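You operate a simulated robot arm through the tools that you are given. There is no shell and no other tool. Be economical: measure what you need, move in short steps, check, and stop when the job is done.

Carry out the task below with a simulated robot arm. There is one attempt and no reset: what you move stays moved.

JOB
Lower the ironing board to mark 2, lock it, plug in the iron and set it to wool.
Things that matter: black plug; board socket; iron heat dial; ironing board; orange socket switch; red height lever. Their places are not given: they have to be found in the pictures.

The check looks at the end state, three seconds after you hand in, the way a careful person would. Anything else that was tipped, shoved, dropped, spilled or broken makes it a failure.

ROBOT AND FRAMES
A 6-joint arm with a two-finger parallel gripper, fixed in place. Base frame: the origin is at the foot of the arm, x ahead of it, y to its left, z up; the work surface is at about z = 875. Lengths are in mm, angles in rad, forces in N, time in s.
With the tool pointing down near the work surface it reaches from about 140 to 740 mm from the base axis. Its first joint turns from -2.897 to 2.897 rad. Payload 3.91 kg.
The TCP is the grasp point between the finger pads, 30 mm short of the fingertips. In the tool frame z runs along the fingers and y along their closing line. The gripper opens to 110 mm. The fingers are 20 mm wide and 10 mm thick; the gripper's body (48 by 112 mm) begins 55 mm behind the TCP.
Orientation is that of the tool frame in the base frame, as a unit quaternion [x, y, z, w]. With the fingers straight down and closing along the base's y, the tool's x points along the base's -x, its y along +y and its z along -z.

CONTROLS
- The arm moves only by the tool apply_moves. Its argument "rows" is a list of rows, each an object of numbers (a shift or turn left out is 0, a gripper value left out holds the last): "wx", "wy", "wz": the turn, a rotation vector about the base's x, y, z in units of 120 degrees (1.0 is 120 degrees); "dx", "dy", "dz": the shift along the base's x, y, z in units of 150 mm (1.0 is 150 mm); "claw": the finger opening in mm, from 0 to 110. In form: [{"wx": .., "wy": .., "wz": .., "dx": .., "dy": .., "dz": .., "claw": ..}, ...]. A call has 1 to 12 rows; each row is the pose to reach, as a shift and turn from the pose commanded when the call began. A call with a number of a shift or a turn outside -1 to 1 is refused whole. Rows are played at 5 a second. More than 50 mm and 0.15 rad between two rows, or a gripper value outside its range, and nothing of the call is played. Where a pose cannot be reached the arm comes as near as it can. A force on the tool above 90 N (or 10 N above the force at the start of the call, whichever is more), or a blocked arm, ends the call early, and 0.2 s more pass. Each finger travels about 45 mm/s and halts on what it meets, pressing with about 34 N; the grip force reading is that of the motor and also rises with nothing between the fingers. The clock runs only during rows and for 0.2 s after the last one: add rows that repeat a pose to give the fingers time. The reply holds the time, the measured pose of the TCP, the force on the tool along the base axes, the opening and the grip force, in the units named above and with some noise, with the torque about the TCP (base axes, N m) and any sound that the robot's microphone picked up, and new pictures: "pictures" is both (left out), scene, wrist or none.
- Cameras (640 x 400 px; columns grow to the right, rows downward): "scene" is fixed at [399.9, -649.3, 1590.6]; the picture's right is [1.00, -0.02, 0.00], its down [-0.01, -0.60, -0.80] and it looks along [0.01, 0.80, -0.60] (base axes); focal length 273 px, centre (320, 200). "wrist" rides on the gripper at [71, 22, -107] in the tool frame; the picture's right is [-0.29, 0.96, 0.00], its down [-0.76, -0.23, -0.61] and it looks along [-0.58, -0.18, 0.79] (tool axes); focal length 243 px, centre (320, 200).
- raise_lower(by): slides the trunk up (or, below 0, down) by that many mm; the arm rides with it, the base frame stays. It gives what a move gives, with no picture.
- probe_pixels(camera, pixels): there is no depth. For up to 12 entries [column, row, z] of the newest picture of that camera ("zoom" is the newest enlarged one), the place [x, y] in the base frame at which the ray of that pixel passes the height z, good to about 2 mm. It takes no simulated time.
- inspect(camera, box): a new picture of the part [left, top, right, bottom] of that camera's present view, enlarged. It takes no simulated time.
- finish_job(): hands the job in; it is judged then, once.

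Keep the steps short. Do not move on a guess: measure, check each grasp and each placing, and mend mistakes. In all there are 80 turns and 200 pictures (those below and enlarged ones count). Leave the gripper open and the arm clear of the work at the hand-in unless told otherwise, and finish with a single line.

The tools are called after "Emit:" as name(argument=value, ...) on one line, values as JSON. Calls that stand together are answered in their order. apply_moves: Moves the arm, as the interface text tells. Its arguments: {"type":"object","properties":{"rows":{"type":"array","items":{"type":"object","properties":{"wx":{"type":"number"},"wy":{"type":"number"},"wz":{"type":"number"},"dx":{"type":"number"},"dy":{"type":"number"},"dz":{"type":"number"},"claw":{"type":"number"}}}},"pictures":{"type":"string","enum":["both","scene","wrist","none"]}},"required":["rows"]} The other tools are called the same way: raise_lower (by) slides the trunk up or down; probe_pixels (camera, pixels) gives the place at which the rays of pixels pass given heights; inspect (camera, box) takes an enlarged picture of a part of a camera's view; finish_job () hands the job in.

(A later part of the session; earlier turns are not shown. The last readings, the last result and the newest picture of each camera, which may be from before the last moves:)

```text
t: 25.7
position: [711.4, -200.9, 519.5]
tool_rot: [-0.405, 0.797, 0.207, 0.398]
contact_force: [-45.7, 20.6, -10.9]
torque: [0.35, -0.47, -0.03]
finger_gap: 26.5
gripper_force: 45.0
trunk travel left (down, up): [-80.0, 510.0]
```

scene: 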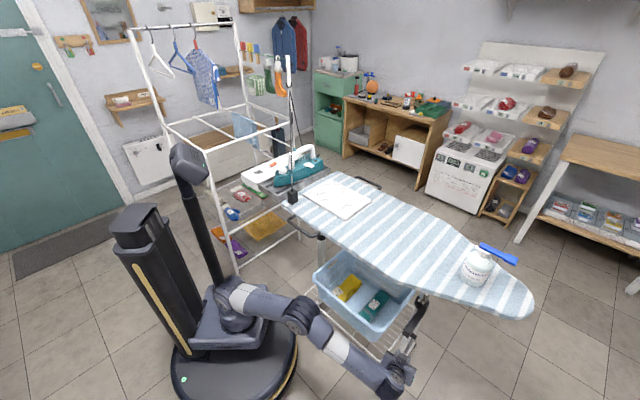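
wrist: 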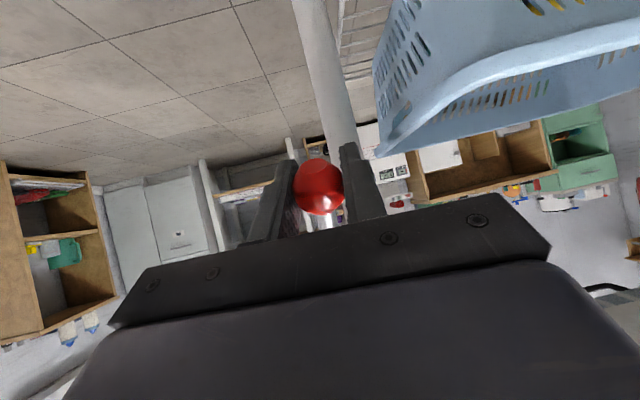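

Grip is solid at about 45°. The side force suggests swing azimuth nearer 45°, so I continue to about 75° with that correction.

Emit:
apply_moves(rows=[{"dx": -0.03, "dy": 0.015, "dz": 0.01}, {"dx": -0.06, "dy": -0.011, "dz": 0.057, "wx": -0.044, "wy": 0.044}, {"dx": -0.089, "dy": -0.04, "dz": 0.117, "wx": -0.088, "wy": 0.088}, {"dx": -0.112, "dy": -0.063, "dz": 0.184, "wx": -0.132, "wy": 0.132}, {"dx": -0.129, "dy": -0.08, "dz": 0.254, "wx": -0.176, "wy": 0.176}, {"dx": -0.129, "dy": -0.08, "dz": 0.254, "wx": -0.176, "wy": 0.176}], pictures="both")

```text
t: 27.1
position: [695.4, -215.7, 559.6]
tool_rot: [-0.426, 0.88, 0.123, 0.17]
contact_force: [-18.6, -14.5, -4.8]
torque: [0.26, -0.03, -0.13]
finger_gap: 26.8
gripper_force: 44.9
trunk travel left (down, up): [-80.0, 510.0]
```

scene: 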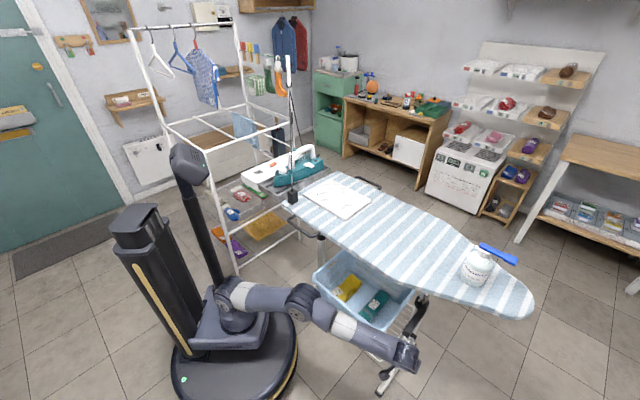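
wrist: 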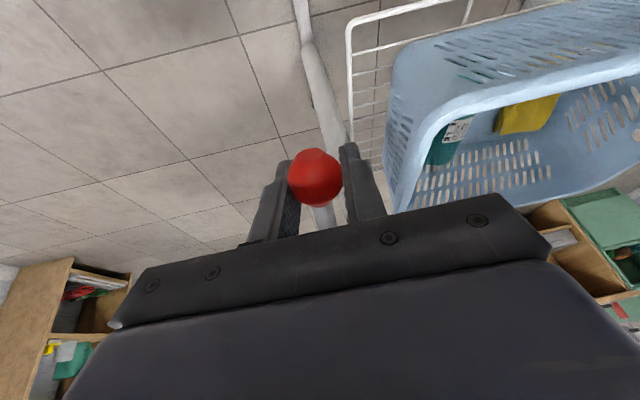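

Emit:
inspect(camera="scene", box=[385, 285, 445, 360])

Emit:
apply_moves(rows=[{"dx": -0.03, "dy": -0.03, "dz": 0.07, "wx": -0.044, "wy": 0.044}, {"dx": -0.035, "dy": -0.035, "dz": 0.14, "wx": -0.088, "wy": 0.088}, {"dx": -0.035, "dy": -0.035, "dz": 0.14, "wx": -0.088, "wy": 0.088}], pictures="both")

```text
5.33 times, centred on (415, 322) of scene
```

zoom: 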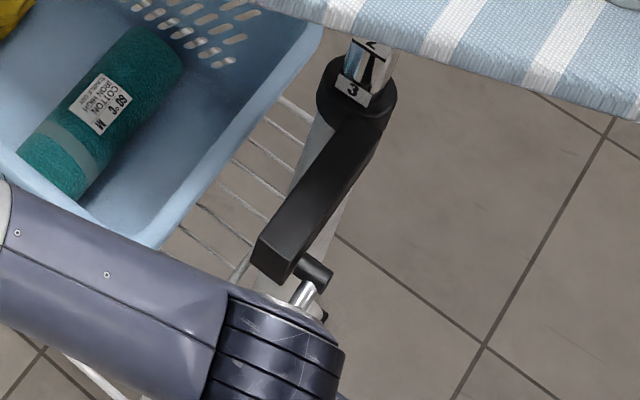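

```text
t: 27.9
position: [692.5, -217.8, 576.8]
tool_rot: [-0.428, 0.899, 0.081, 0.048]
contact_force: [19.9, 6.5, -14.6]
torque: [0.79, -0.61, -0.19]
finger_gap: 26.4
gripper_force: 45.1
trunk travel left (down, up): [-80.0, 510.0]
```

scene: 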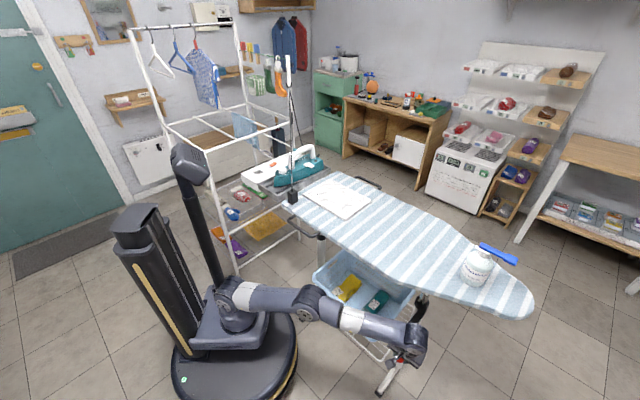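
wrist: 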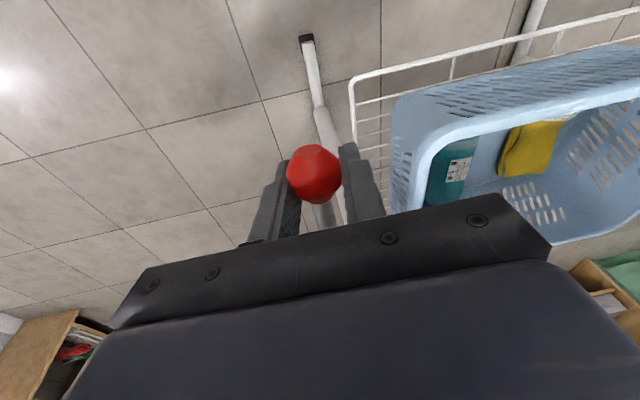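

Lever is about horizontal. I open the fingers and check whether it stays there.

Emit:
apply_moves(rows=[{"claw": 45}, {"claw": 45}, {"claw": 45}, {"claw": 45}], pictures="both")

Emit:
inspect(camera="wrist", box=[220, 80, 440, 220])

```text
t: 28.9
position: [689.1, -220.2, 578.7]
tool_rot: [-0.427, 0.899, 0.081, 0.047]
contact_force: [0.2, 0.7, 1.0]
torque: [0.01, -0.02, 0.0]
finger_gap: 45.0
gripper_force: 0.1
trunk travel left (down, up): [-80.0, 510.0]
```

scene: 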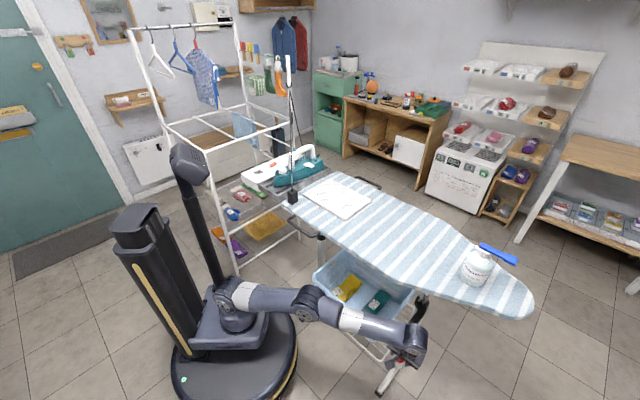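
wrist: 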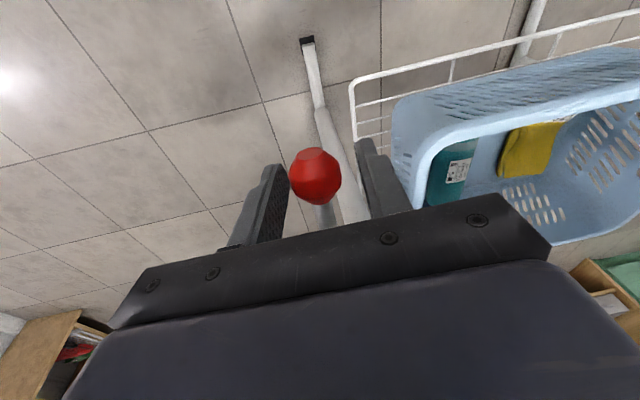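

```text
2.86 times, centred on (330, 150) of wrist
```

zoom: 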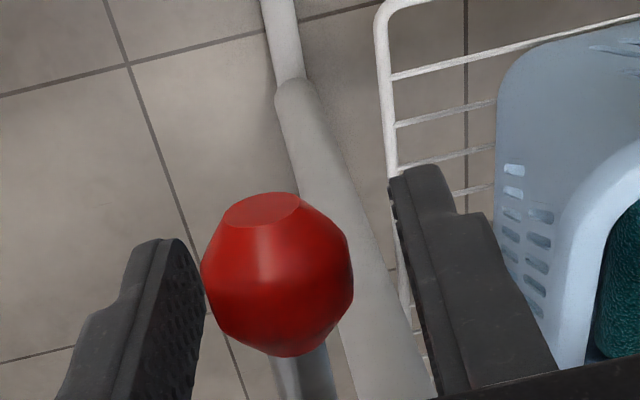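

The lever stays open. I back straight off upward and outward, clear of the board edge, then raise the trunk.

Emit:
apply_moves(rows=[{"dz": 0.25, "claw": 60}, {"dx": -0.1, "dy": -0.12, "dz": 0.5}, {"dx": -0.25, "dy": -0.3, "dz": 0.7}, {"dx": -0.4, "dy": -0.5, "dz": 0.85}, {"dx": -0.5, "dy": -0.65, "dz": 1.0}], pictures="none")

Emit:
raise_lower(by=400)

Emit:
apply_moves(rows=[{"claw": 0}, {"claw": 0}], pictures="both")

Emit:
inspect(camera="scene", box=[380, 280, 450, 360])

```text
t: 30.1
position: [607.9, -312.5, 708.0]
tool_rot: [-0.426, 0.9, 0.074, 0.052]
contact_force: [0.0, 0.2, 0.2]
torque: [0.0, -0.02, 0.01]
finger_gap: 59.7
gripper_force: 0.1
out of reach, approached as far as the arm can: row 2, 3, 4, 5
trunk travel left (down, up): [-80.0, 510.0]
```

```text
t: 33.9
position: [608.1, -312.5, 1107.3]
tool_rot: [-0.427, 0.9, 0.074, 0.053]
contact_force: [-0.2, 0.1, -0.8]
torque: [0.0, 0.02, 0.0]
finger_gap: 60.0
gripper_force: 0.0
trunk travel left (down, up): [-480.0, 110.0]
```

```text
t: 34.5
position: [609.0, -313.6, 1107.6]
tool_rot: [-0.426, 0.9, 0.075, 0.052]
contact_force: [0.7, -0.5, 0.5]
torque: [-0.03, 0.01, -0.02]
finger_gap: 7.4
gripper_force: 0.1
trunk travel left (down, up): [-480.0, 110.0]
```

scene: 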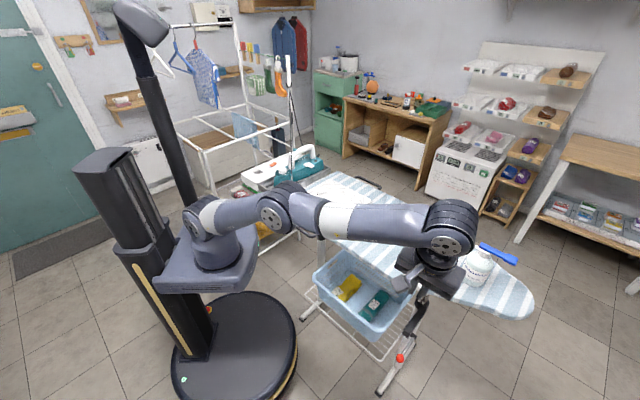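
wrist: 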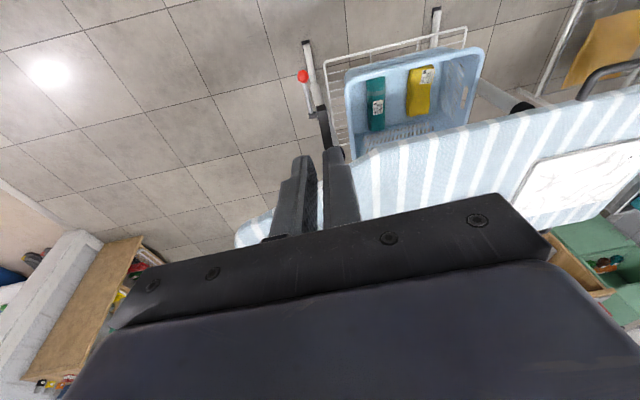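

```text
5.00 times, centred on (415, 320) of scene
```

zoom: 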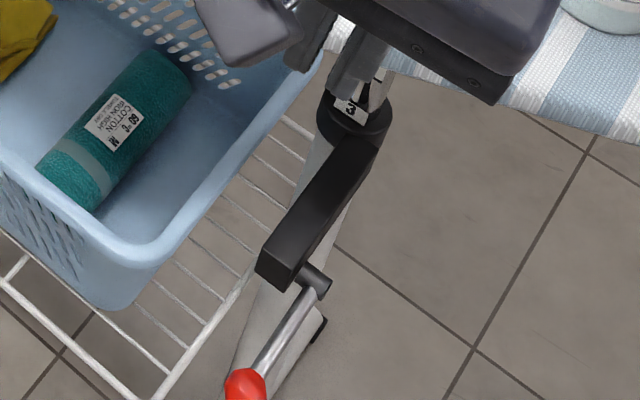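

Lever holds at horizontal and the board has not moved. I'll go to a clear spot on the board, about (620,70), with closed fingertips pointing straight down, to press it down.

Emit:
apply_moves(rows=[{"dy": 0.3, "wx": -0.043, "wy": 0.007}, {"dy": 0.6, "wx": -0.086, "wy": 0.0145}, {"dy": 0.8, "wx": -0.086, "wy": 0.0145}, {"dy": 1.0, "wx": -0.086, "wy": 0.0145}], pictures="none")

Emit:
apply_moves(rows=[{"dy": 0.3}, {"dy": 0.6}, {"dy": 0.8}, {"dy": 1.0}], pictures="none")

Emit:
apply_moves(rows=[{"dx": 0.03, "dy": 0.3, "dz": -0.2}, {"dx": 0.07, "dy": 0.56, "dz": -0.4}, {"dx": 0.07, "dy": 0.56, "dz": -0.7}, {"dx": 0.07, "dy": 0.56, "dz": -1.0}], pictures="both")

```text
t: 35.5
position: [608.4, -162.6, 1108.6]
tool_rot: [-0.428, 0.904, -0.002, 0.001]
contact_force: [0.6, 0.0, 0.4]
torque: [0.01, 0.0, 0.0]
finger_gap: 0.0
gripper_force: 33.8
trunk travel left (down, up): [-480.0, 110.0]
```

```text
t: 36.5
position: [609.1, -9.9, 1108.2]
tool_rot: [-0.428, 0.904, -0.001, 0.0]
contact_force: [-0.4, -0.1, -0.6]
torque: [0.02, -0.03, 0.01]
finger_gap: 0.0
gripper_force: 34.2
trunk travel left (down, up): [-480.0, 110.0]
```

```text
refused: row 1 steps farther than a row can; nothing moved
```

Emit:
apply_moves(rows=[{"dx": 0.03, "dy": 0.25, "dz": -0.1}, {"dx": 0.07, "dy": 0.5, "dz": -0.3}, {"dx": 0.07, "dy": 0.54, "dz": -0.6}, {"dx": 0.07, "dy": 0.54, "dz": -0.9}, {"dx": 0.07, "dy": 0.54, "dz": -1.0}], pictures="both")

Emit:
inspect(camera="scene", box=[395, 280, 445, 330])

```text
t: 37.7
position: [617.9, 67.9, 957.5]
tool_rot: [-0.428, 0.904, -0.001, 0.001]
contact_force: [0.3, 0.1, -0.2]
torque: [-0.03, 0.03, 0.0]
finger_gap: 0.2
gripper_force: 33.7
trunk travel left (down, up): [-480.0, 110.0]
```

scene: 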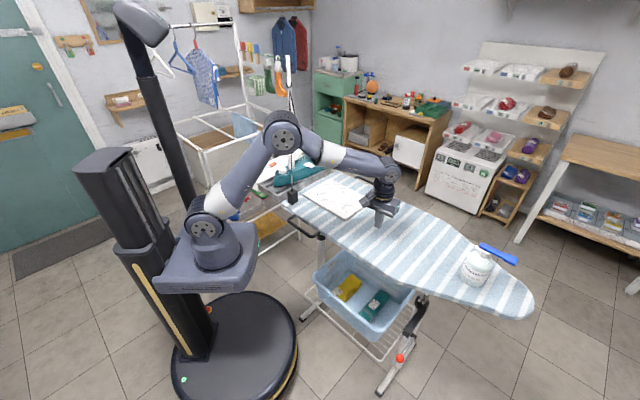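
wrist: 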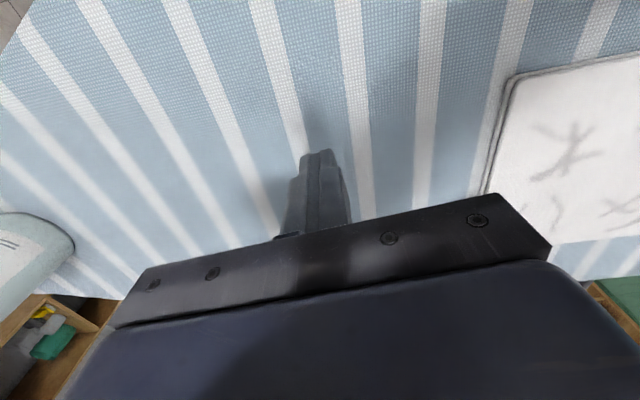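

```text
8.00 times, centred on (420, 305) of scene
```

zoom: 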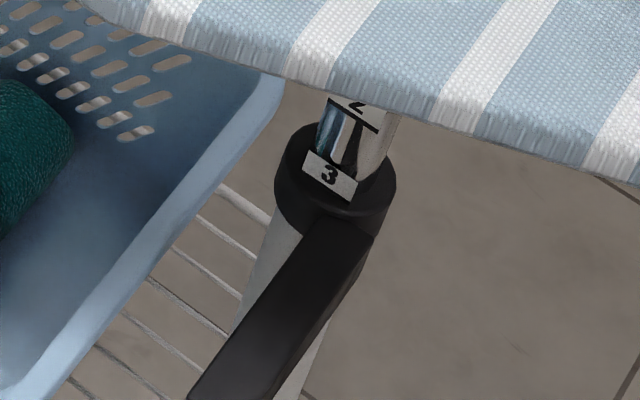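

Emit:
apply_moves(rows=[{"dz": -0.2}, {"dz": -0.35}, {"dz": -0.42}, {"dz": -0.48}, {"dz": -0.54}, {"dz": -0.54}], pictures="none")

Emit:
inspect(camera="scene", box=[395, 280, 445, 330])

```text
t: 39.1
position: [620.1, 69.8, 876.5]
tool_rot: [-0.429, 0.903, -0.002, 0.001]
contact_force: [-0.7, -0.7, 1.0]
torque: [0.05, 0.1, -0.02]
finger_gap: 0.0
gripper_force: 34.0
trunk travel left (down, up): [-480.0, 110.0]
```

```text
8.00 times, centred on (420, 305) of scene
```

zoom: 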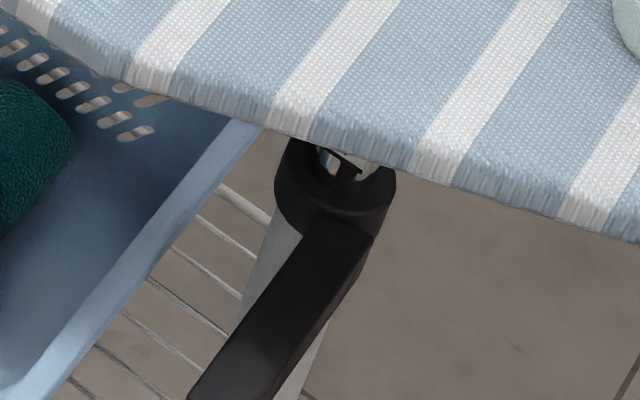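

Emit:
inspect(camera="scene", box=[408, 290, 432, 312])

Emit:
apply_moves(rows=[{"dz": 0}], pictures="both")

```text
16.00 times, centred on (420, 301) of scene
```

zoom: 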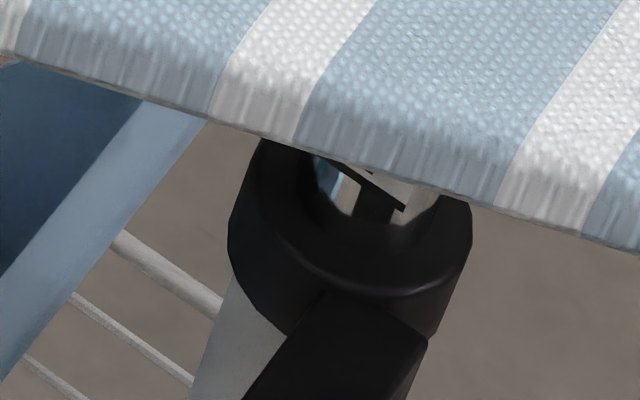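

```text
t: 39.5
position: [619.7, 69.1, 877.2]
tool_rot: [-0.427, 0.904, -0.002, 0.001]
contact_force: [0.5, -0.5, -0.3]
torque: [-0.04, -0.01, -0.01]
finger_gap: 0.0
gripper_force: 33.9
trunk travel left (down, up): [-480.0, 110.0]
```

scene: 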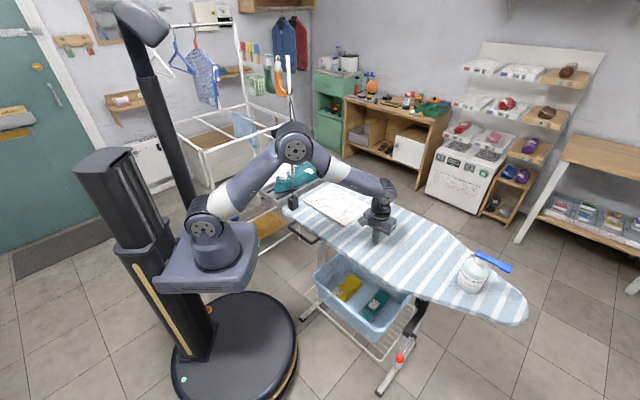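
wrist: 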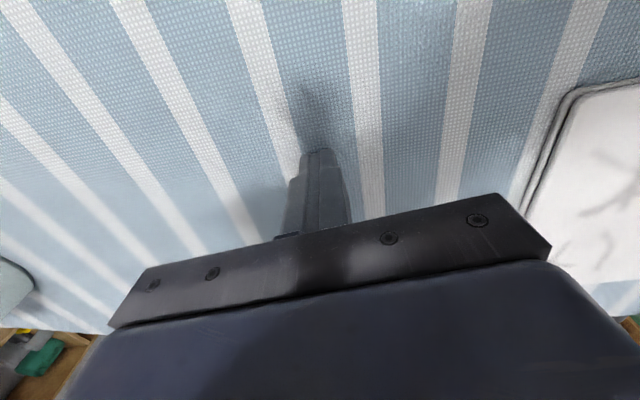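

The board has gone down part of the way and holds. I measure how far using the same zoom as the initial picture.

Emit:
inspect(camera="scene", box=[420, 200, 560, 330])

Emit:
inspect(camera="scene", box=[220, 120, 400, 232])

```text
3.08 times, centred on (490, 265) of scene
```

zoom: 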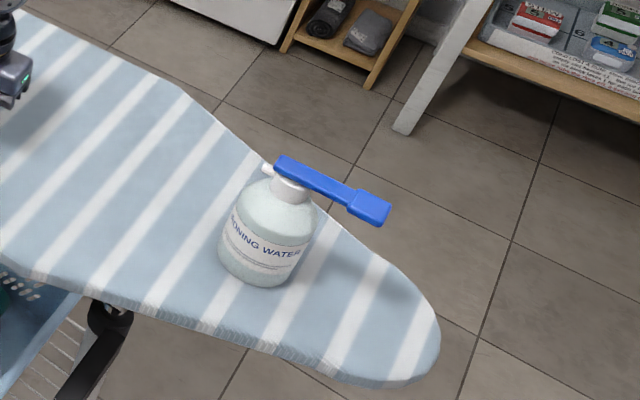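

```text
3.56 times, centred on (310, 176) of scene
```

zoom: 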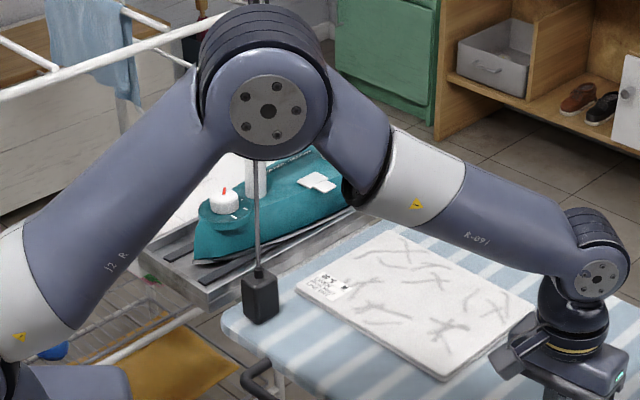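

Line "2" has moved about two thirds of the 3→2 spacing, roughly 33 of 50 mm. I press down another 15 mm and check again.

Emit:
apply_moves(rows=[{"dz": -0.04}, {"dz": -0.075}, {"dz": -0.1}, {"dz": -0.1}], pictures="none")

Emit:
inspect(camera="scene", box=[408, 290, 432, 312])

Emit:
inspect(camera="scene", box=[420, 200, 560, 330])

```text
t: 40.5
position: [618.5, 69.2, 862.3]
tool_rot: [-0.429, 0.903, -0.001, 0.001]
contact_force: [3.7, 0.9, 4.7]
torque: [-0.01, -0.11, 0.02]
finger_gap: 0.0
gripper_force: 34.2
trunk travel left (down, up): [-480.0, 110.0]
```

```text
16.00 times, centred on (420, 301) of scene
```

zoom: 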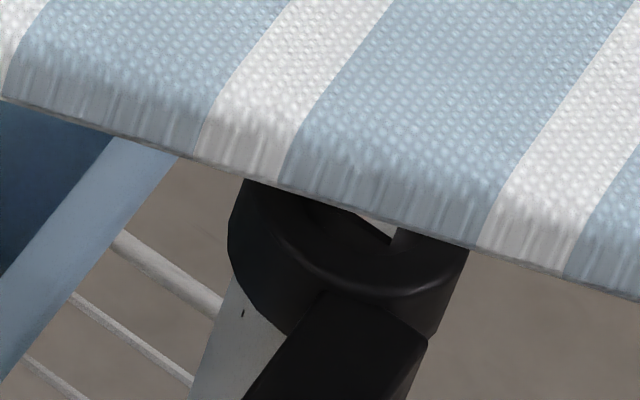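

```text
3.08 times, centred on (490, 265) of scene
```

zoom: 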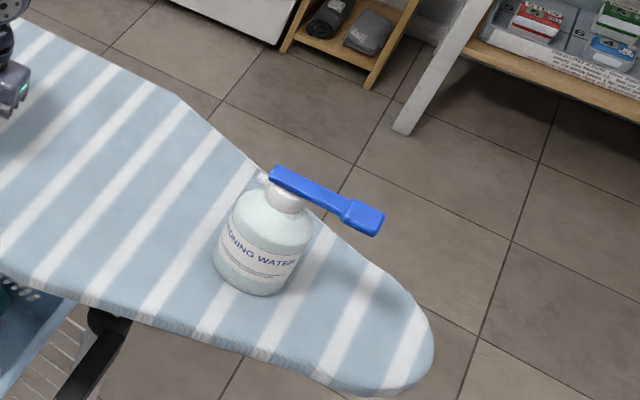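

Line 2 is nearly at the collar. I lift off and go round to the front at low height to read the mark properly with the wrist camera.

Emit:
apply_moves(rows=[{"dz": 0.3}, {"dz": 0.6}, {"dz": 0.9}, {"dy": -0.25, "dz": 1.0}, {"dy": -0.55, "dz": 1.0}, {"dy": -0.85, "dz": 1.0}, {"dy": -1.0, "dz": 1.0}], pictures="none")

Emit:
apply_moves(rows=[{"dy": -0.3}, {"dy": -0.6}, {"dy": -0.8}, {"dy": -1.0}], pictures="none")

Emit:
apply_moves(rows=[{"dx": -0.03, "dy": -0.3}, {"dx": -0.06, "dy": -0.55}], pictures="none")

Emit:
raise_lower(by=-320)

Emit:
apply_moves(rows=[{"wx": 0.05, "wy": -0.041}, {"wx": 0.1, "wy": -0.082}, {"wx": 0.15, "wy": -0.123}, {"wx": 0.2, "wy": -0.164}, {"wx": 0.25, "wy": -0.205}, {"wx": 0.3, "wy": -0.246}, {"wx": 0.35, "wy": -0.287}, {"wx": 0.4, "wy": -0.328}, {"wx": 0.451, "wy": -0.369}, {"wx": 0.451, "wy": -0.369}], pictures="both")

```text
t: 42.1
position: [617.6, -79.8, 1011.6]
tool_rot: [-0.429, 0.903, -0.002, 0.0]
contact_force: [-0.5, -0.4, -0.3]
torque: [0.03, 0.01, 0.0]
finger_gap: 0.1
gripper_force: 34.3
trunk travel left (down, up): [-480.0, 110.0]
```

```text
t: 43.1
position: [619.8, -234.3, 1013.0]
tool_rot: [-0.429, 0.903, -0.002, 0.0]
contact_force: [-1.2, 0.6, -0.6]
torque: [0.0, 0.01, -0.02]
finger_gap: 0.2
gripper_force: 33.9
trunk travel left (down, up): [-480.0, 110.0]
```

```text
t: 43.7
position: [611.3, -314.6, 1012.8]
tool_rot: [-0.429, 0.903, -0.001, 0.0]
contact_force: [0.3, 0.0, 0.7]
torque: [0.01, -0.02, 0.0]
finger_gap: 0.0
gripper_force: 33.7
trunk travel left (down, up): [-480.0, 110.0]
```

```text
t: 46.9
position: [611.3, -314.3, 693.8]
tool_rot: [-0.428, 0.904, -0.002, 0.001]
contact_force: [-0.6, 0.2, -0.5]
torque: [-0.01, 0.01, 0.0]
finger_gap: 0.0
gripper_force: 34.1
trunk travel left (down, up): [-160.0, 430.0]
```

```text
t: 49.1
position: [611.1, -312.8, 692.7]
tool_rot: [-0.35, 0.741, 0.244, 0.519]
contact_force: [0.2, 0.2, -0.7]
torque: [0.03, 0.02, -0.04]
finger_gap: 0.0
gripper_force: 34.3
trunk travel left (down, up): [-160.0, 430.0]
```

scene: 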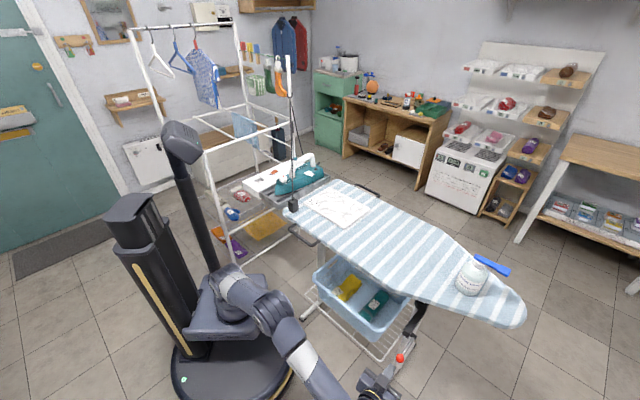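
wrist: 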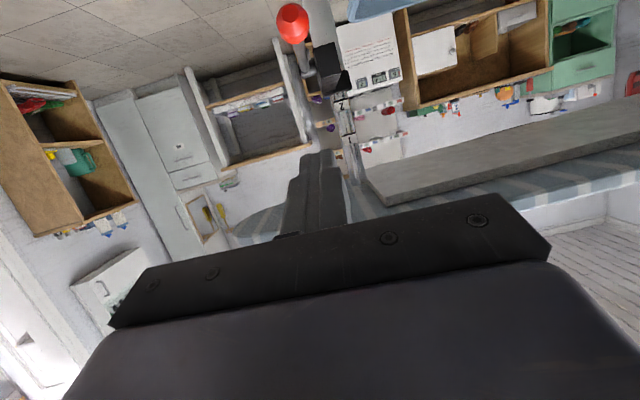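

Emit:
inspect(camera="wrist", box=[315, 70, 375, 170])

Emit:
inspect(camera="wrist", box=[326, 80, 362, 104])

```text
4.00 times, centred on (345, 120) of wrist
```

zoom: 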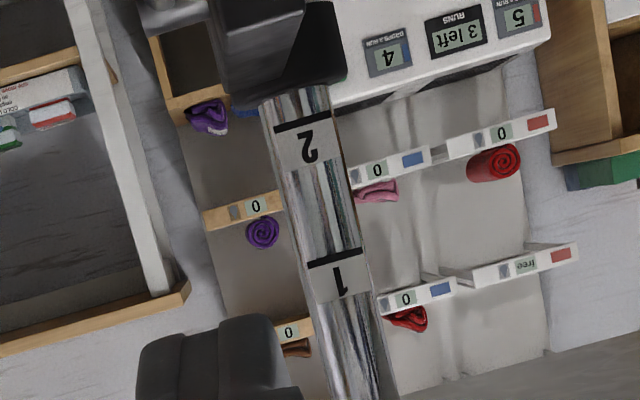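

```text
16.00 times, centred on (344, 92) of wrist
```

zoom: 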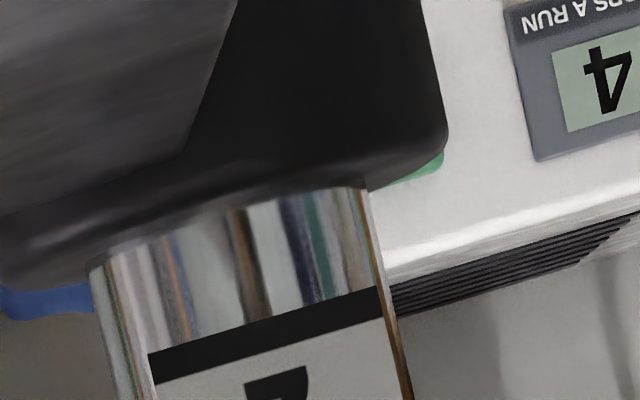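

Emit:
probe_pixels(camera="wrist", pixels=[[341.25, 100.5, 640], [341.25, 100.5, 650], [341.25, 100.5, 655], [348.75, 134.25, 700], [348.75, 134.25, 710], [348.75, 134.25, 720], [339.25, 93.25, 630], [339.25, 93.25, 640]])

```text
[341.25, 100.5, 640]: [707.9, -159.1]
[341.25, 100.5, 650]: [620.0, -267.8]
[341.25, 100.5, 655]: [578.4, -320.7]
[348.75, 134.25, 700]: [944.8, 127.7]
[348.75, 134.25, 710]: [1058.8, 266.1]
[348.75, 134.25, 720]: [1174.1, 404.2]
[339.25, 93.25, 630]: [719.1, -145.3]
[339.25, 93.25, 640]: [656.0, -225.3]
```

Reading the wrist view: collar top z≈619.5 and line 2 z≈630.7, so about 11 mm remain (spacing about 56). I go back up and press a little more.

Emit:
apply_moves(rows=[{"wx": -0.05, "wy": 0.041}, {"wx": -0.1, "wy": 0.082}, {"wx": -0.15, "wy": 0.123}, {"wx": -0.2, "wy": 0.164}, {"wx": -0.25, "wy": 0.205}, {"wx": -0.3, "wy": 0.246}, {"wx": -0.35, "wy": 0.287}, {"wx": -0.4, "wy": 0.328}, {"wx": -0.451, "wy": 0.369}], pictures="none")

Emit:
raise_lower(by=320)

Emit:
apply_moves(rows=[{"dx": 0.05, "dy": 0.3}, {"dx": 0.1, "dy": 0.6}, {"dx": 0.15, "dy": 0.8}, {"dx": 0.2, "dy": 1.0}], pictures="none")

Emit:
apply_moves(rows=[{"dx": 0.05, "dy": 0.3}, {"dx": 0.1, "dy": 0.6}, {"dx": 0.15, "dy": 0.8}, {"dx": 0.2, "dy": 1.0}], pictures="none")

Emit:
apply_moves(rows=[{"dz": -0.3}, {"dz": -0.6}, {"dz": -0.8}, {"dz": -0.93}, {"dz": -0.93}], pictures="both")

```text
t: 51.1
position: [611.1, -312.7, 692.6]
tool_rot: [-0.428, 0.904, -0.002, 0.001]
contact_force: [0.2, 0.4, 0.6]
torque: [0.02, -0.02, -0.02]
finger_gap: 0.3
gripper_force: 34.3
trunk travel left (down, up): [-160.0, 430.0]
```

```text
t: 54.3
position: [610.6, -314.1, 1013.5]
tool_rot: [-0.428, 0.904, -0.001, 0.001]
contact_force: [-0.8, 0.6, -0.1]
torque: [0.01, 0.0, 0.0]
finger_gap: 0.1
gripper_force: 33.4
trunk travel left (down, up): [-480.0, 110.0]
```

```text
t: 55.3
position: [640.6, -164.2, 1014.6]
tool_rot: [-0.428, 0.904, -0.002, 0.001]
contact_force: [-1.2, -0.7, -0.5]
torque: [0.0, 0.02, 0.03]
finger_gap: 0.1
gripper_force: 33.9
trunk travel left (down, up): [-480.0, 110.0]
```

```text
t: 56.3
position: [669.1, -14.8, 1014.4]
tool_rot: [-0.428, 0.904, -0.001, 0.001]
contact_force: [0.4, -0.4, 0.3]
torque: [0.05, -0.02, 0.01]
finger_gap: 0.4
gripper_force: 34.0
trunk travel left (down, up): [-480.0, 110.0]
```

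```text
t: 57.5
position: [668.1, -15.0, 873.6]
tool_rot: [-0.428, 0.904, -0.001, 0.0]
contact_force: [-0.2, -0.2, 0.6]
torque: [-0.01, 0.01, 0.02]
finger_gap: 0.0
gripper_force: 33.5
trunk travel left (down, up): [-480.0, 110.0]
```

scene: 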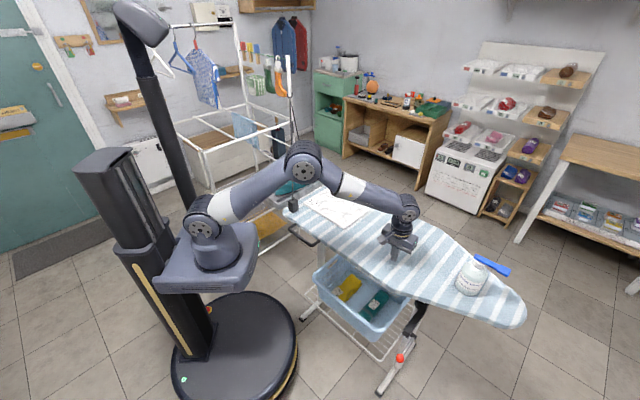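
wrist: 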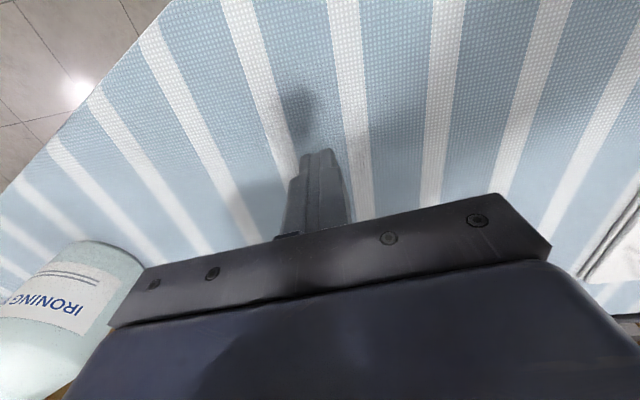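

Emit:
apply_moves(rows=[{"dz": -0.06}, {"dz": -0.09}, {"dz": -0.12}, {"dz": -0.147}, {"dz": -0.147}, {"dz": -0.147}], pictures="none")

Emit:
inspect(camera="scene", box=[408, 290, 432, 312])

```text
t: 58.9
position: [671.3, -12.9, 851.7]
tool_rot: [-0.429, 0.903, -0.001, 0.0]
contact_force: [-1.1, 4.3, 5.0]
torque: [0.11, 0.05, -0.02]
finger_gap: 0.0
gripper_force: 33.9
trunk travel left (down, up): [-480.0, 110.0]
```

```text
16.00 times, centred on (420, 301) of scene
```

zoom: 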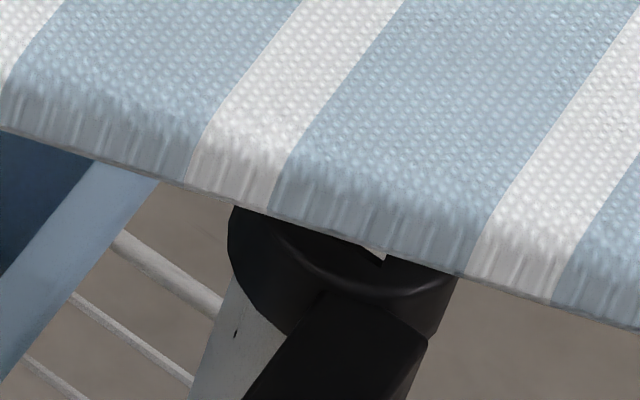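

Line 2 is now where line 3 was at the collar originally. I lift off and return to the viewing pose to verify.

Emit:
apply_moves(rows=[{"dz": 0.3}, {"dz": 0.6}, {"dz": 0.9}, {"dx": -0.05, "dy": -0.25, "dz": 1.0}, {"dx": -0.1, "dy": -0.55, "dz": 1.0}, {"dx": -0.15, "dy": -0.85, "dz": 1.0}, {"dx": -0.2, "dy": -1.0, "dz": 1.0}], pictures="none")

Emit:
apply_moves(rows=[{"dx": -0.05, "dy": -0.3}, {"dx": -0.1, "dy": -0.6}, {"dx": -0.15, "dy": -0.85}, {"dx": -0.2, "dy": -1.0}], pictures="none")

Emit:
raise_lower(by=-310)

Emit:
apply_moves(rows=[{"wx": 0.05, "wy": -0.041}, {"wx": 0.1, "wy": -0.082}, {"wx": 0.15, "wy": -0.123}, {"wx": 0.2, "wy": -0.164}, {"wx": 0.25, "wy": -0.205}, {"wx": 0.3, "wy": -0.246}, {"wx": 0.35, "wy": -0.287}, {"wx": 0.4, "wy": -0.328}, {"wx": 0.451, "wy": -0.369}, {"wx": 0.451, "wy": -0.369}], pictures="wrist")

Emit:
inspect(camera="wrist", box=[310, 70, 370, 170])

```text
t: 60.5
position: [641.5, -165.9, 1002.2]
tool_rot: [-0.428, 0.904, -0.001, 0.001]
contact_force: [0.0, 0.8, 0.2]
torque: [0.02, -0.01, 0.01]
finger_gap: 0.0
gripper_force: 34.5
trunk travel left (down, up): [-480.0, 110.0]
```

```text
t: 61.5
position: [611.0, -315.2, 1001.4]
tool_rot: [-0.429, 0.903, -0.002, 0.001]
contact_force: [-0.2, 0.5, -0.6]
torque: [-0.02, 0.01, 0.0]
finger_gap: 0.1
gripper_force: 33.7
trunk travel left (down, up): [-480.0, 110.0]
```

```text
t: 64.5
position: [610.9, -314.7, 692.4]
tool_rot: [-0.428, 0.904, -0.001, 0.001]
contact_force: [0.0, -0.5, -0.5]
torque: [0.0, 0.0, 0.01]
finger_gap: 0.3
gripper_force: 34.1
trunk travel left (down, up): [-170.0, 420.0]
```

```text
t: 66.8
position: [610.7, -314.3, 692.0]
tool_rot: [-0.349, 0.741, 0.243, 0.519]
contact_force: [0.4, -0.3, -0.5]
torque: [0.0, -0.03, -0.04]
finger_gap: 0.0
gripper_force: 33.7
trunk travel left (down, up): [-170.0, 420.0]
```

wrist: 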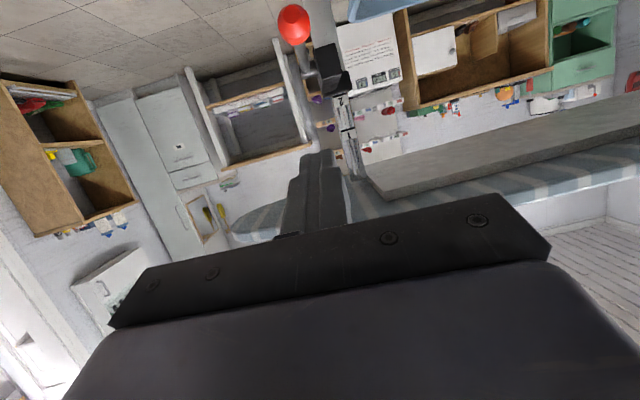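

```text
4.00 times, centred on (340, 120) of wrist
```

zoom: 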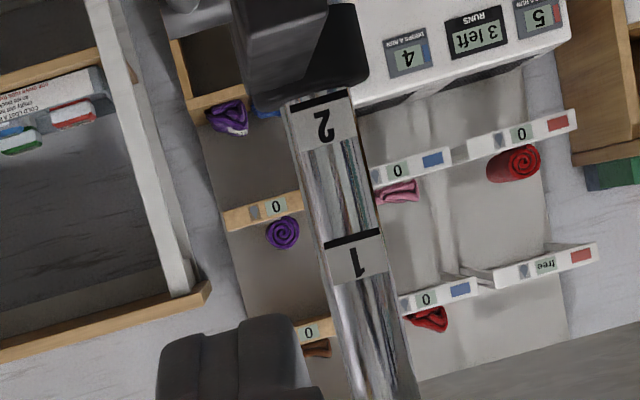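

Emit:
inspect(camera="wrist", box=[326, 80, 362, 104])

```text
16.00 times, centred on (344, 92) of wrist
```

zoom: 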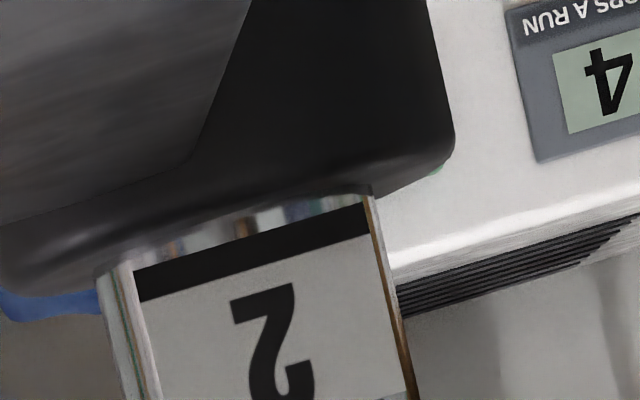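

Mark 2's line now sits at the collar exactly as mark 3's did at the start. Next I lock it: tilt to 45° and line up the closed fingertips just outside and above the knob.

Emit:
apply_moves(rows=[{"wx": -0.054, "wy": 0.044, "dx": 0.08, "dy": 0.09, "dz": -0.05}, {"wx": -0.108, "wy": 0.088, "dx": 0.16, "dy": 0.18, "dz": -0.14}, {"wx": -0.161, "wy": 0.132, "dx": 0.24, "dy": 0.28, "dz": -0.26}, {"wx": -0.161, "wy": 0.132, "dx": 0.3, "dy": 0.36, "dz": -0.36}, {"wx": -0.161, "wy": 0.132, "dx": 0.3, "dy": 0.36, "dz": -0.36}], pictures="both")

Emit:
inspect(camera="scene", box=[360, 320, 440, 390])

```text
t: 68.0
position: [656.5, -261.8, 637.1]
tool_rot: [-0.396, 0.835, 0.163, 0.346]
contact_force: [-0.2, 0.1, -0.1]
torque: [0.01, -0.01, 0.01]
finger_gap: 0.0
gripper_force: 34.7
trunk travel left (down, up): [-170.0, 420.0]
```

scene: 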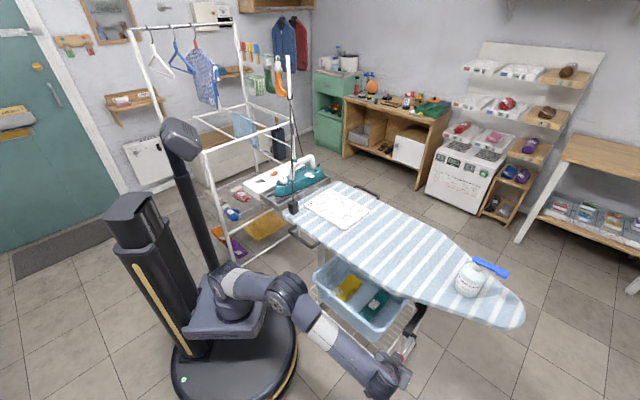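
wrist: 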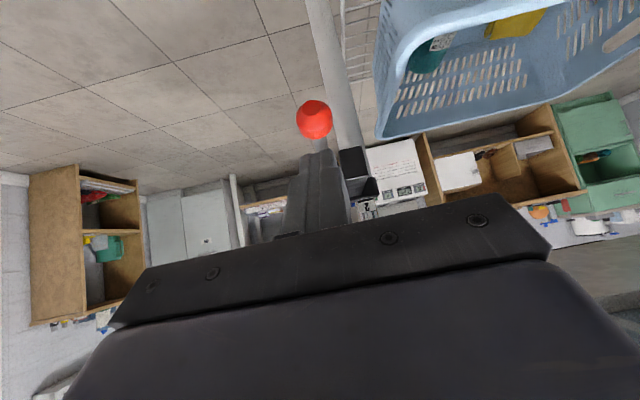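

```text
5.71 times, centred on (400, 355) of scene
```

zoom: 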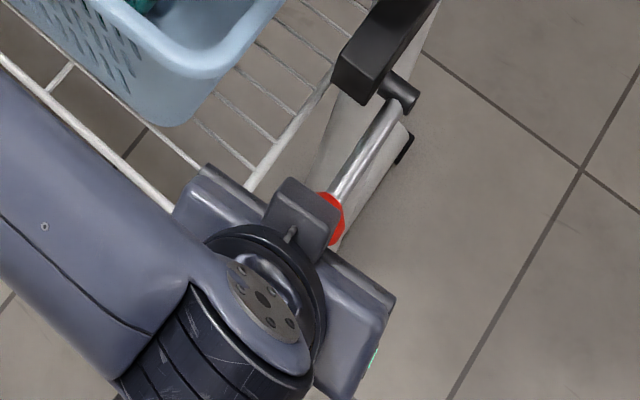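

Emit:
probe_pixels(camera="wrist", pixels=[[314, 119, 590], [314, 119, 583], [314, 119, 575], [314, 119, 565]])

```text
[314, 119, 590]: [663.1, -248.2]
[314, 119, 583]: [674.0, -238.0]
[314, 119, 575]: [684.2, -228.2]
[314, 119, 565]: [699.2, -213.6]
```

Emit:
apply_moves(rows=[{"dx": 0.06, "dy": 0.05, "dz": -0.12}, {"dx": 0.107, "dy": 0.093, "dz": -0.233}, {"dx": 0.115, "dy": 0.1, "dz": -0.3}, {"dx": 0.123, "dy": 0.107, "dz": -0.367}, {"dx": 0.14, "dy": 0.127, "dz": -0.43}, {"dx": 0.16, "dy": 0.147, "dz": -0.493}, {"dx": 0.19, "dy": 0.18, "dz": -0.55}, {"dx": 0.22, "dy": 0.213, "dz": -0.6}, {"dx": 0.22, "dy": 0.213, "dz": -0.6}], pictures="both")

Emit:
inspect(camera="scene", box=[360, 320, 440, 390])

```text
t: 70.0
position: [689.6, -229.6, 548.5]
tool_rot: [-0.395, 0.835, 0.162, 0.347]
contact_force: [0.3, 0.4, 0.4]
torque: [0.0, 0.04, 0.01]
finger_gap: 0.0
gripper_force: 33.7
trunk travel left (down, up): [-170.0, 420.0]
```

scene: 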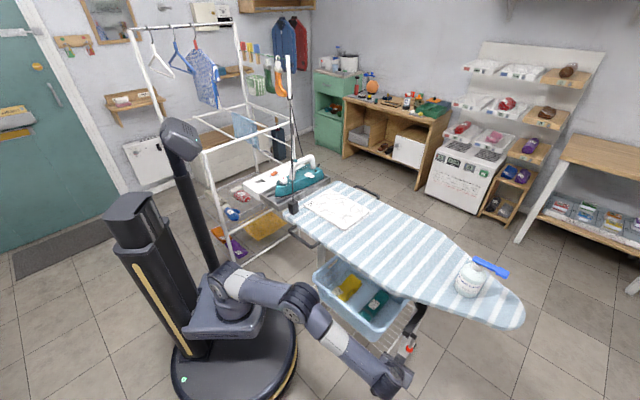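
wrist: 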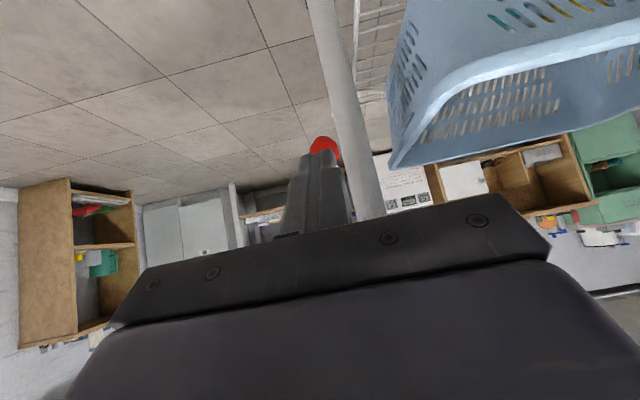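

```text
5.71 times, centred on (400, 355) of scene
```

zoom: 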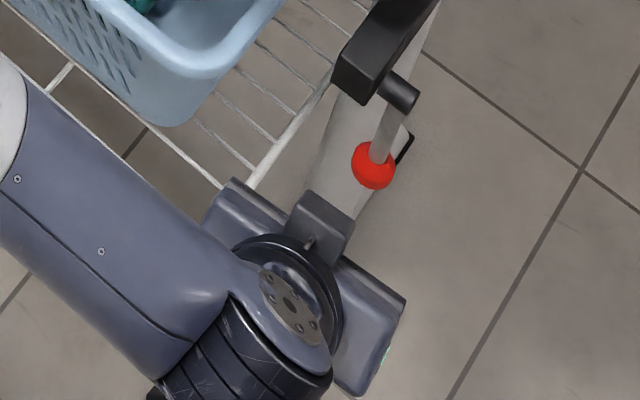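

The lever has snapped back to its original hanging (locked) position. I retreat, straighten the tool, raise the trunk and head for the iron end, gripper opening.

Emit:
apply_moves(rows=[{"dx": -0.12, "dy": -0.14, "dz": 0.18}, {"dx": -0.24, "dy": -0.28, "dz": 0.36, "wx": -0.04, "wy": 0.034}, {"dx": -0.34, "dy": -0.4, "dz": 0.55, "wx": -0.09, "wy": 0.074}, {"dx": -0.42, "dy": -0.48, "dz": 0.75, "wx": -0.14, "wy": 0.114}, {"dx": -0.5, "dy": -0.55, "dz": 0.93, "wx": -0.19, "wy": 0.155}, {"dx": -0.5, "dy": -0.55, "dz": 0.93, "wx": -0.24, "wy": 0.196}, {"dx": -0.5, "dy": -0.55, "dz": 0.93, "wx": -0.29, "wy": 0.237}], pictures="none")

Emit:
raise_lower(by=400)

Emit:
apply_moves(rows=[{"dx": -0.2, "dy": 0.2, "claw": 60}, {"dx": -0.4, "dy": 0.4}, {"dx": -0.6, "dy": 0.6}, {"dx": -0.8, "dy": 0.8}, {"dx": -1.0, "dy": 1.0}], pictures="none")

Emit:
apply_moves(rows=[{"dx": -0.2, "dy": 0.2}, {"dx": -0.4, "dy": 0.4}, {"dx": -0.6, "dy": 0.6}, {"dx": -0.8, "dy": 0.8}, {"dx": -0.9, "dy": 1.0}], pictures="both")

Emit:
inspect(camera="scene", box=[380, 300, 440, 370])

```text
t: 71.5
position: [614.1, -311.7, 688.9]
tool_rot: [-0.429, 0.903, -0.002, 0.0]
contact_force: [-0.1, -0.8, 0.6]
torque: [0.05, -0.02, 0.03]
finger_gap: 0.1
gripper_force: 33.2
trunk travel left (down, up): [-170.0, 420.0]
```

```text
t: 75.4
position: [615.4, -310.8, 1088.1]
tool_rot: [-0.429, 0.903, -0.002, 0.001]
contact_force: [0.7, -0.3, -0.8]
torque: [-0.06, 0.04, 0.0]
finger_gap: 0.0
gripper_force: 33.9
trunk travel left (down, up): [-570.0, 20.0]
```

```text
t: 76.6
position: [465.8, -160.4, 1086.7]
tool_rot: [-0.428, 0.904, -0.002, 0.001]
contact_force: [-1.0, -0.5, -0.4]
torque: [0.01, -0.01, 0.0]
finger_gap: 60.2
gripper_force: 0.0
trunk travel left (down, up): [-570.0, 20.0]
```

```text
t: 77.8
position: [328.3, -11.9, 1088.0]
tool_rot: [-0.428, 0.904, -0.002, 0.001]
contact_force: [-0.3, 0.5, -0.3]
torque: [-0.04, -0.04, 0.02]
finger_gap: 59.9
gripper_force: 0.0
trunk travel left (down, up): [-570.0, 20.0]
```

scene: 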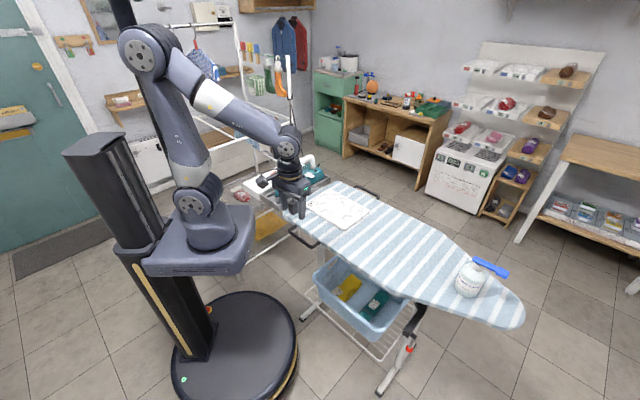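
wrist: 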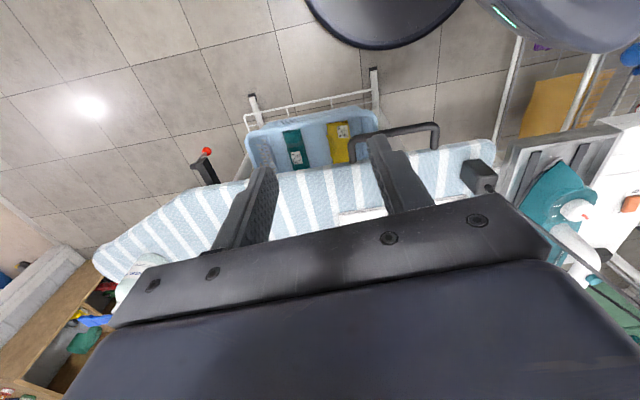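

```text
5.71 times, centred on (410, 335) of scene
```

zoom: 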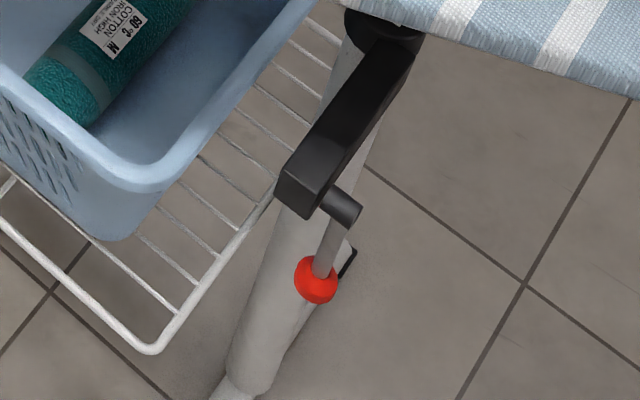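

Lever confirmed down. Now I turn the camera toward the iron end for a close survey.

Emit:
apply_moves(rows=[{"dx": -0.07, "dy": 0.13, "dz": 0.05, "wz": 0.063}, {"dx": -0.14, "dy": 0.26, "dz": 0.1, "wz": 0.126}, {"dx": -0.21, "dy": 0.39, "dz": 0.15, "wz": 0.189}, {"dx": -0.28, "dy": 0.52, "dz": 0.2, "wz": 0.252}, {"dx": -0.35, "dy": 0.65, "dz": 0.25, "wz": 0.315}, {"dx": -0.42, "dy": 0.78, "dz": 0.3, "wz": 0.378}, {"dx": -0.5, "dy": 0.9, "dz": 0.35, "wz": 0.44}, {"dx": -0.6, "dy": 1.0, "dz": 0.4, "wz": 0.5}], pictures="both")

```text
t: 79.6
position: [240.2, 138.3, 1148.5]
tool_rot: [0.823, -0.567, 0.0, -0.001]
contact_force: [-0.7, -0.4, 0.3]
torque: [0.0, -0.01, -0.01]
finger_gap: 60.0
gripper_force: 0.0
trunk travel left (down, up): [-570.0, 20.0]
```

scene: 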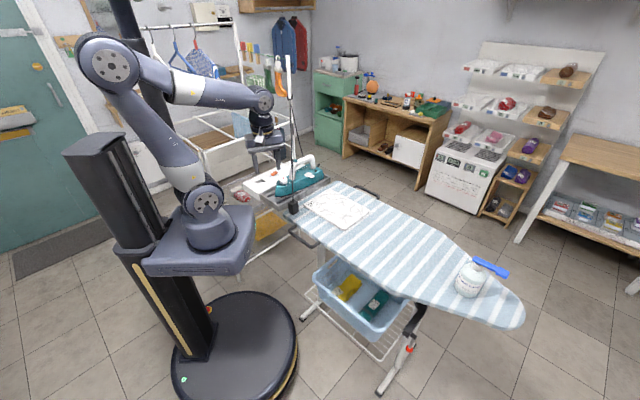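
wrist: 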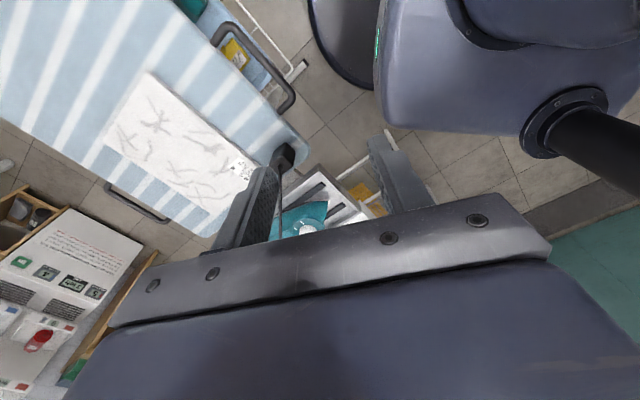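

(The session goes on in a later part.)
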